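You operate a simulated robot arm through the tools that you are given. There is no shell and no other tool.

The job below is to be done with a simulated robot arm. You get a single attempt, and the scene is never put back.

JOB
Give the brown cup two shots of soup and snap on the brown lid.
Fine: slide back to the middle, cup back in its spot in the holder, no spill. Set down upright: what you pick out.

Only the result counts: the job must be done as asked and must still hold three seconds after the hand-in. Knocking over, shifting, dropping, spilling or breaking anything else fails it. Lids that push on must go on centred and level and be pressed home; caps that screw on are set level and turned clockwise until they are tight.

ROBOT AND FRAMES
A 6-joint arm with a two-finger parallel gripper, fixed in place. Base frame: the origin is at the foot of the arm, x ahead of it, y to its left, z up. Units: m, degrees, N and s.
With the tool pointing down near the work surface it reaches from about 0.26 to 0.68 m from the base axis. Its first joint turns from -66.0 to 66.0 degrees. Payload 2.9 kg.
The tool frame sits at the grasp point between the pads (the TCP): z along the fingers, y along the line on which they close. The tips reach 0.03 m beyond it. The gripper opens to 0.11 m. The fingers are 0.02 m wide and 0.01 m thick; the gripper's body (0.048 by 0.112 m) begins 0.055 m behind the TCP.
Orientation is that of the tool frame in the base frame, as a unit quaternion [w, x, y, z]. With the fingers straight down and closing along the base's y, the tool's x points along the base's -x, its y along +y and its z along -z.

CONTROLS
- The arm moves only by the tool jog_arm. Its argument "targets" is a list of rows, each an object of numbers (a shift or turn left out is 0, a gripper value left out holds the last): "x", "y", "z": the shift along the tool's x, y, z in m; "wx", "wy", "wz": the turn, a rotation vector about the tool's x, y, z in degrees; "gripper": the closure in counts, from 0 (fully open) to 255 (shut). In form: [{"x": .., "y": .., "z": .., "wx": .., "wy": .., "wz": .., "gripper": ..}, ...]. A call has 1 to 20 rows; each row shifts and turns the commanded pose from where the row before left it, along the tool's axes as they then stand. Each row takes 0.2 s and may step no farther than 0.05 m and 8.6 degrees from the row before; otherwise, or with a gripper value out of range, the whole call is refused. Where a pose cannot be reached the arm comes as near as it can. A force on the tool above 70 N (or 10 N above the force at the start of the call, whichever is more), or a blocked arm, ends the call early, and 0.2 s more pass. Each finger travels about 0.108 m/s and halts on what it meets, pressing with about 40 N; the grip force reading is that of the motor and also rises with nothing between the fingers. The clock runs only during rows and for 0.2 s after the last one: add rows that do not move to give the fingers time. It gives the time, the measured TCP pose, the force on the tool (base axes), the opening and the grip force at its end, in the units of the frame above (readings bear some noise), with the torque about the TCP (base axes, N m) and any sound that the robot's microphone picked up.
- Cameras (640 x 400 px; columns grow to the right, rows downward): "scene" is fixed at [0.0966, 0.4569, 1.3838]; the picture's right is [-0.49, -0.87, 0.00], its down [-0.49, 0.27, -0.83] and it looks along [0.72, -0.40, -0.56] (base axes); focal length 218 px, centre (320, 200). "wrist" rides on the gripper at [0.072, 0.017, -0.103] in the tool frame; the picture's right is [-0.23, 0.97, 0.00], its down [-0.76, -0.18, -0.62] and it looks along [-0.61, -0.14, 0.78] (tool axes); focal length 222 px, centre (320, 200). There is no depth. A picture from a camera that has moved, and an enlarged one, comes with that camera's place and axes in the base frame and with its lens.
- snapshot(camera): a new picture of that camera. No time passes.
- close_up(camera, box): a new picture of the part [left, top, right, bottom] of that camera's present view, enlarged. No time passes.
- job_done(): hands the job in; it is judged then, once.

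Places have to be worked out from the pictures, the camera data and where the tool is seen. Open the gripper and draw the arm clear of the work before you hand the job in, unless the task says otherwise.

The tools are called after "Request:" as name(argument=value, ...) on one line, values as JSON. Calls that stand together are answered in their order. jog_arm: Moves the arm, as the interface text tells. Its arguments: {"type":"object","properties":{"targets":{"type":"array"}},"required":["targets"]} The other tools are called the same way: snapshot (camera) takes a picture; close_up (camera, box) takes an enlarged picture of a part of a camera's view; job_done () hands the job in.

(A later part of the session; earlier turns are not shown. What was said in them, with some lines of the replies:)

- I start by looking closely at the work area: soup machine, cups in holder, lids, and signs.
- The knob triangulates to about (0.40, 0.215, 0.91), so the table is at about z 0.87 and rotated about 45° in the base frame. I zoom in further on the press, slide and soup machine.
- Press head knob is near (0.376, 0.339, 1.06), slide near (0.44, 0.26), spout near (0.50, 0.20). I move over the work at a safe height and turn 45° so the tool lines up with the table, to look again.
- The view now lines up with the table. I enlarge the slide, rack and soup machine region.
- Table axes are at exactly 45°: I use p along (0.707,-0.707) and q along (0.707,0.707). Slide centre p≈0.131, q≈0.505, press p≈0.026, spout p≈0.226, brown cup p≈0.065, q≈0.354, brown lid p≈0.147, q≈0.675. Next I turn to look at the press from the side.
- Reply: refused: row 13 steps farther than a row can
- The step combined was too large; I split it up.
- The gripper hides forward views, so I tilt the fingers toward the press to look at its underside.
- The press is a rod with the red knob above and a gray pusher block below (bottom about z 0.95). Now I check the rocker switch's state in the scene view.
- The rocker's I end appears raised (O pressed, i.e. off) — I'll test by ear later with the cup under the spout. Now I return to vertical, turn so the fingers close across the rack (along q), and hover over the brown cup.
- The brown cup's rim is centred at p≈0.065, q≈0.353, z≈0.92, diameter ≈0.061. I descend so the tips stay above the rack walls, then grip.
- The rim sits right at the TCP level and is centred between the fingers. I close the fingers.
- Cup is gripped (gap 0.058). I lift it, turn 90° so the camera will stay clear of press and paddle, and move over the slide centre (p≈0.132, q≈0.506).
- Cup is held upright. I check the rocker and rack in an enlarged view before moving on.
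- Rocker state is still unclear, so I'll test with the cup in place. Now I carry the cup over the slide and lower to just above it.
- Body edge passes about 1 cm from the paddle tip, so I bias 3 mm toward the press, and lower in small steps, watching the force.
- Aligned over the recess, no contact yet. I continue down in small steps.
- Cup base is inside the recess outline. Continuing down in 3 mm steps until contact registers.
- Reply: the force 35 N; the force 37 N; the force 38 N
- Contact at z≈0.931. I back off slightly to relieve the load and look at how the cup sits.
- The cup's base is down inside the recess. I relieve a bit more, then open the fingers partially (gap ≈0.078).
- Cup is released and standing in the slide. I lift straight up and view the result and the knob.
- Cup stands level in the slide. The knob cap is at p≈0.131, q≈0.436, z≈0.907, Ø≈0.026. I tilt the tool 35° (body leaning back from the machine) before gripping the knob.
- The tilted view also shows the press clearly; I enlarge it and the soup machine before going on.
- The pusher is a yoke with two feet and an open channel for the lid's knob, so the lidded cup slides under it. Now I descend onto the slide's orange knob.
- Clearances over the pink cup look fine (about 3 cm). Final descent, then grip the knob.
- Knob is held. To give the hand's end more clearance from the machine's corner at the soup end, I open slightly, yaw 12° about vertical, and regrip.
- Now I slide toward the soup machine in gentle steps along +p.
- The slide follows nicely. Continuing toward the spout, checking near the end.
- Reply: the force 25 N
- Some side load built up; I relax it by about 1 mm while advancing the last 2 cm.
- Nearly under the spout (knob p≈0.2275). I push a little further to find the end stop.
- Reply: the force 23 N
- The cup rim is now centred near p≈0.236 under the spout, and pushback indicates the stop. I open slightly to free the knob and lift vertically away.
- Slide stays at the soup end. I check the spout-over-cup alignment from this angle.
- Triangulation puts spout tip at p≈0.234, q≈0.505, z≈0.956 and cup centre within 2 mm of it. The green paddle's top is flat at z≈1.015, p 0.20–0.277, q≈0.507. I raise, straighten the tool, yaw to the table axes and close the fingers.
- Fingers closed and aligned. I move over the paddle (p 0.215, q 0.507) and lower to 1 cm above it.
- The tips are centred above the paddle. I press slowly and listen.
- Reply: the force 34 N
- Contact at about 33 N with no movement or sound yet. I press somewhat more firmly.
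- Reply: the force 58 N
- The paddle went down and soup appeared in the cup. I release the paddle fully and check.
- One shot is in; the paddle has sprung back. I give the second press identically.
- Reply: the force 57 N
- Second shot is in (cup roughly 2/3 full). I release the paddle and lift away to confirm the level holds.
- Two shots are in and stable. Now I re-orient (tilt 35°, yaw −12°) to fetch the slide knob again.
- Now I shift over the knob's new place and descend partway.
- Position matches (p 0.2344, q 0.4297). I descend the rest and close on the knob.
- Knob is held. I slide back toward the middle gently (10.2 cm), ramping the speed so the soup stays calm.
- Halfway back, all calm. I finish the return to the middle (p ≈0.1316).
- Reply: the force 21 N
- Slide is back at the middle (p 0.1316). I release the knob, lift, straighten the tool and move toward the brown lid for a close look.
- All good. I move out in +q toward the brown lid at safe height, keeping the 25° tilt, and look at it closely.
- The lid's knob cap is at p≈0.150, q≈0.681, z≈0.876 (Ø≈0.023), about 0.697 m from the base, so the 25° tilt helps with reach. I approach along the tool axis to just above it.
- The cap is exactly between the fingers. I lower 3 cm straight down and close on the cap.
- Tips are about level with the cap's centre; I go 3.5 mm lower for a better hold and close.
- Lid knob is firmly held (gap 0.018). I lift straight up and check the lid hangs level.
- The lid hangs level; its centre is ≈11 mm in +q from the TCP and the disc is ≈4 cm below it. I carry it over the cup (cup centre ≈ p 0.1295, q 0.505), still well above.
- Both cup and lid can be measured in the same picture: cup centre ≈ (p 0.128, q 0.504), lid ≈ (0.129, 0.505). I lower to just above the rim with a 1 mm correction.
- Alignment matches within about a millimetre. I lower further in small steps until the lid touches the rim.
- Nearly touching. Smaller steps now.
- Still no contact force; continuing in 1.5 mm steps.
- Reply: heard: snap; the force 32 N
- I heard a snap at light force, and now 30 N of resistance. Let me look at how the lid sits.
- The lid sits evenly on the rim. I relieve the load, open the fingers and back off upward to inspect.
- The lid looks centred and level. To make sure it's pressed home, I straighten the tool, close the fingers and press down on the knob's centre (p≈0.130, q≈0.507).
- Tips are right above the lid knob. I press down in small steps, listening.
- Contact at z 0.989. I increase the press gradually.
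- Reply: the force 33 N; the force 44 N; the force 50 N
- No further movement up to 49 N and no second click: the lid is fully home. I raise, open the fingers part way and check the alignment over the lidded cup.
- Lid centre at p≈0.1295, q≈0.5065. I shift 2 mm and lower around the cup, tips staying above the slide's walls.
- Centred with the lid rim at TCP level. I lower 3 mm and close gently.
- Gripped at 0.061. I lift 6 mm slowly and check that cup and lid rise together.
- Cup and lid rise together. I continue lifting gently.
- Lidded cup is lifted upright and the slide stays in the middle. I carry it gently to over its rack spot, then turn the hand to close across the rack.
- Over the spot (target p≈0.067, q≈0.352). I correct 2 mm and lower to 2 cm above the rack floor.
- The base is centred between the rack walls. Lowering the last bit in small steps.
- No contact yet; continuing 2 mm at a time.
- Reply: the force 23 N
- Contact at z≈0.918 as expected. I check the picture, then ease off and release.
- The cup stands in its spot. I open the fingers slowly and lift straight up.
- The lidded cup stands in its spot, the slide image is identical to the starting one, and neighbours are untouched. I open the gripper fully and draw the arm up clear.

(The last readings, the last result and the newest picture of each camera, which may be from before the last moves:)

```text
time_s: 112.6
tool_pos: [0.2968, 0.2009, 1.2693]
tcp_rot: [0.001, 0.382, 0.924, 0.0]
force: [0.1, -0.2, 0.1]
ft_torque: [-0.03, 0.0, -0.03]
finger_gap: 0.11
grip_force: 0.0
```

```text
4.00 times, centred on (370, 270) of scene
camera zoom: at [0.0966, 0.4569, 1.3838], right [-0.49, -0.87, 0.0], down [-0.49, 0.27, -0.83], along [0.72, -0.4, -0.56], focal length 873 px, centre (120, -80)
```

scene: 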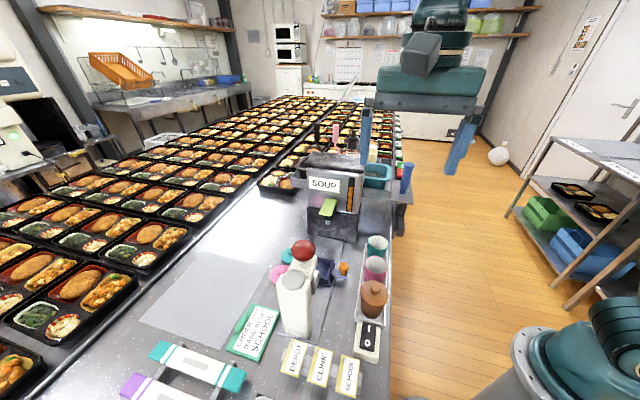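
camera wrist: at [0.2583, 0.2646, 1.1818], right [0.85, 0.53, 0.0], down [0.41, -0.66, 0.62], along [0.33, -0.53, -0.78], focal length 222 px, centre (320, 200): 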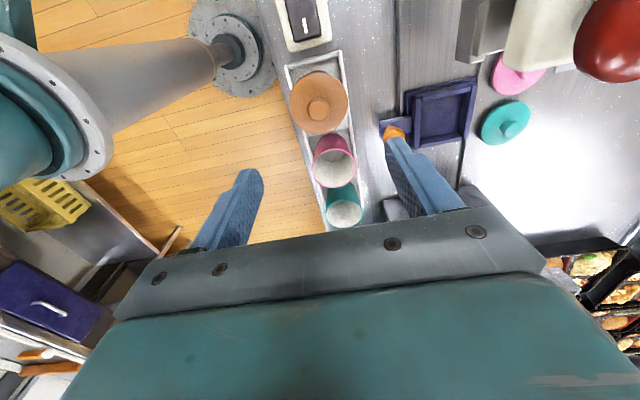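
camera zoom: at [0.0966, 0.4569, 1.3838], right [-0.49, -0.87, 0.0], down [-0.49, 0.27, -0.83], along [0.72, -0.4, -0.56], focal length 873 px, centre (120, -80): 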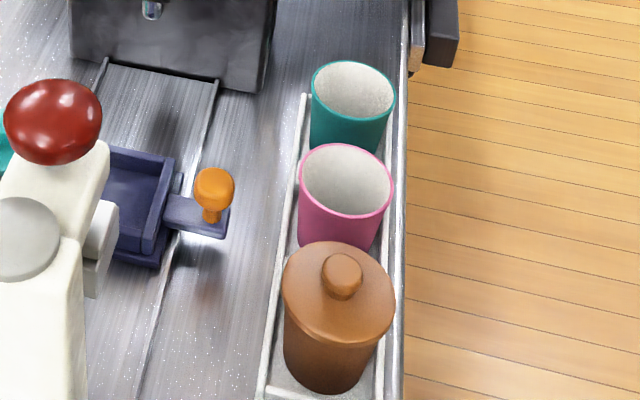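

Everything checks out: two shots are in the brown cup, its lid is snapped on level, the cup is back in its spot, and the slide is in the middle. The arm is clear and the gripper open, so I hand in the job.

Request:
job_done()

```text
The job is handed in.
```

The brown cup has two shots of soup and its brown lid snapped on. It is standing upright in its own spot in the holder.

- **Soup:** I pressed the green paddle twice with the cup under the spout. The soup level rose each time, and the cup ended about two-thirds full. I saw no spill.
- **Lid:** The lid clicked as I lowered it onto the rim. Pressing its knob with about 49 N afterwards moved it no further, so I take it to be fully home. I pressed it on with the gripper rather than using the lid press.
- **Slide:** It is back in the middle and looks the same as in the first pictures.
- **Everything else:** The other cups and lids are where they were. I did not touch the I/O switch.

The gripper is open and the arm is raised clear of the work. The job is handed in, but no verdict came back.
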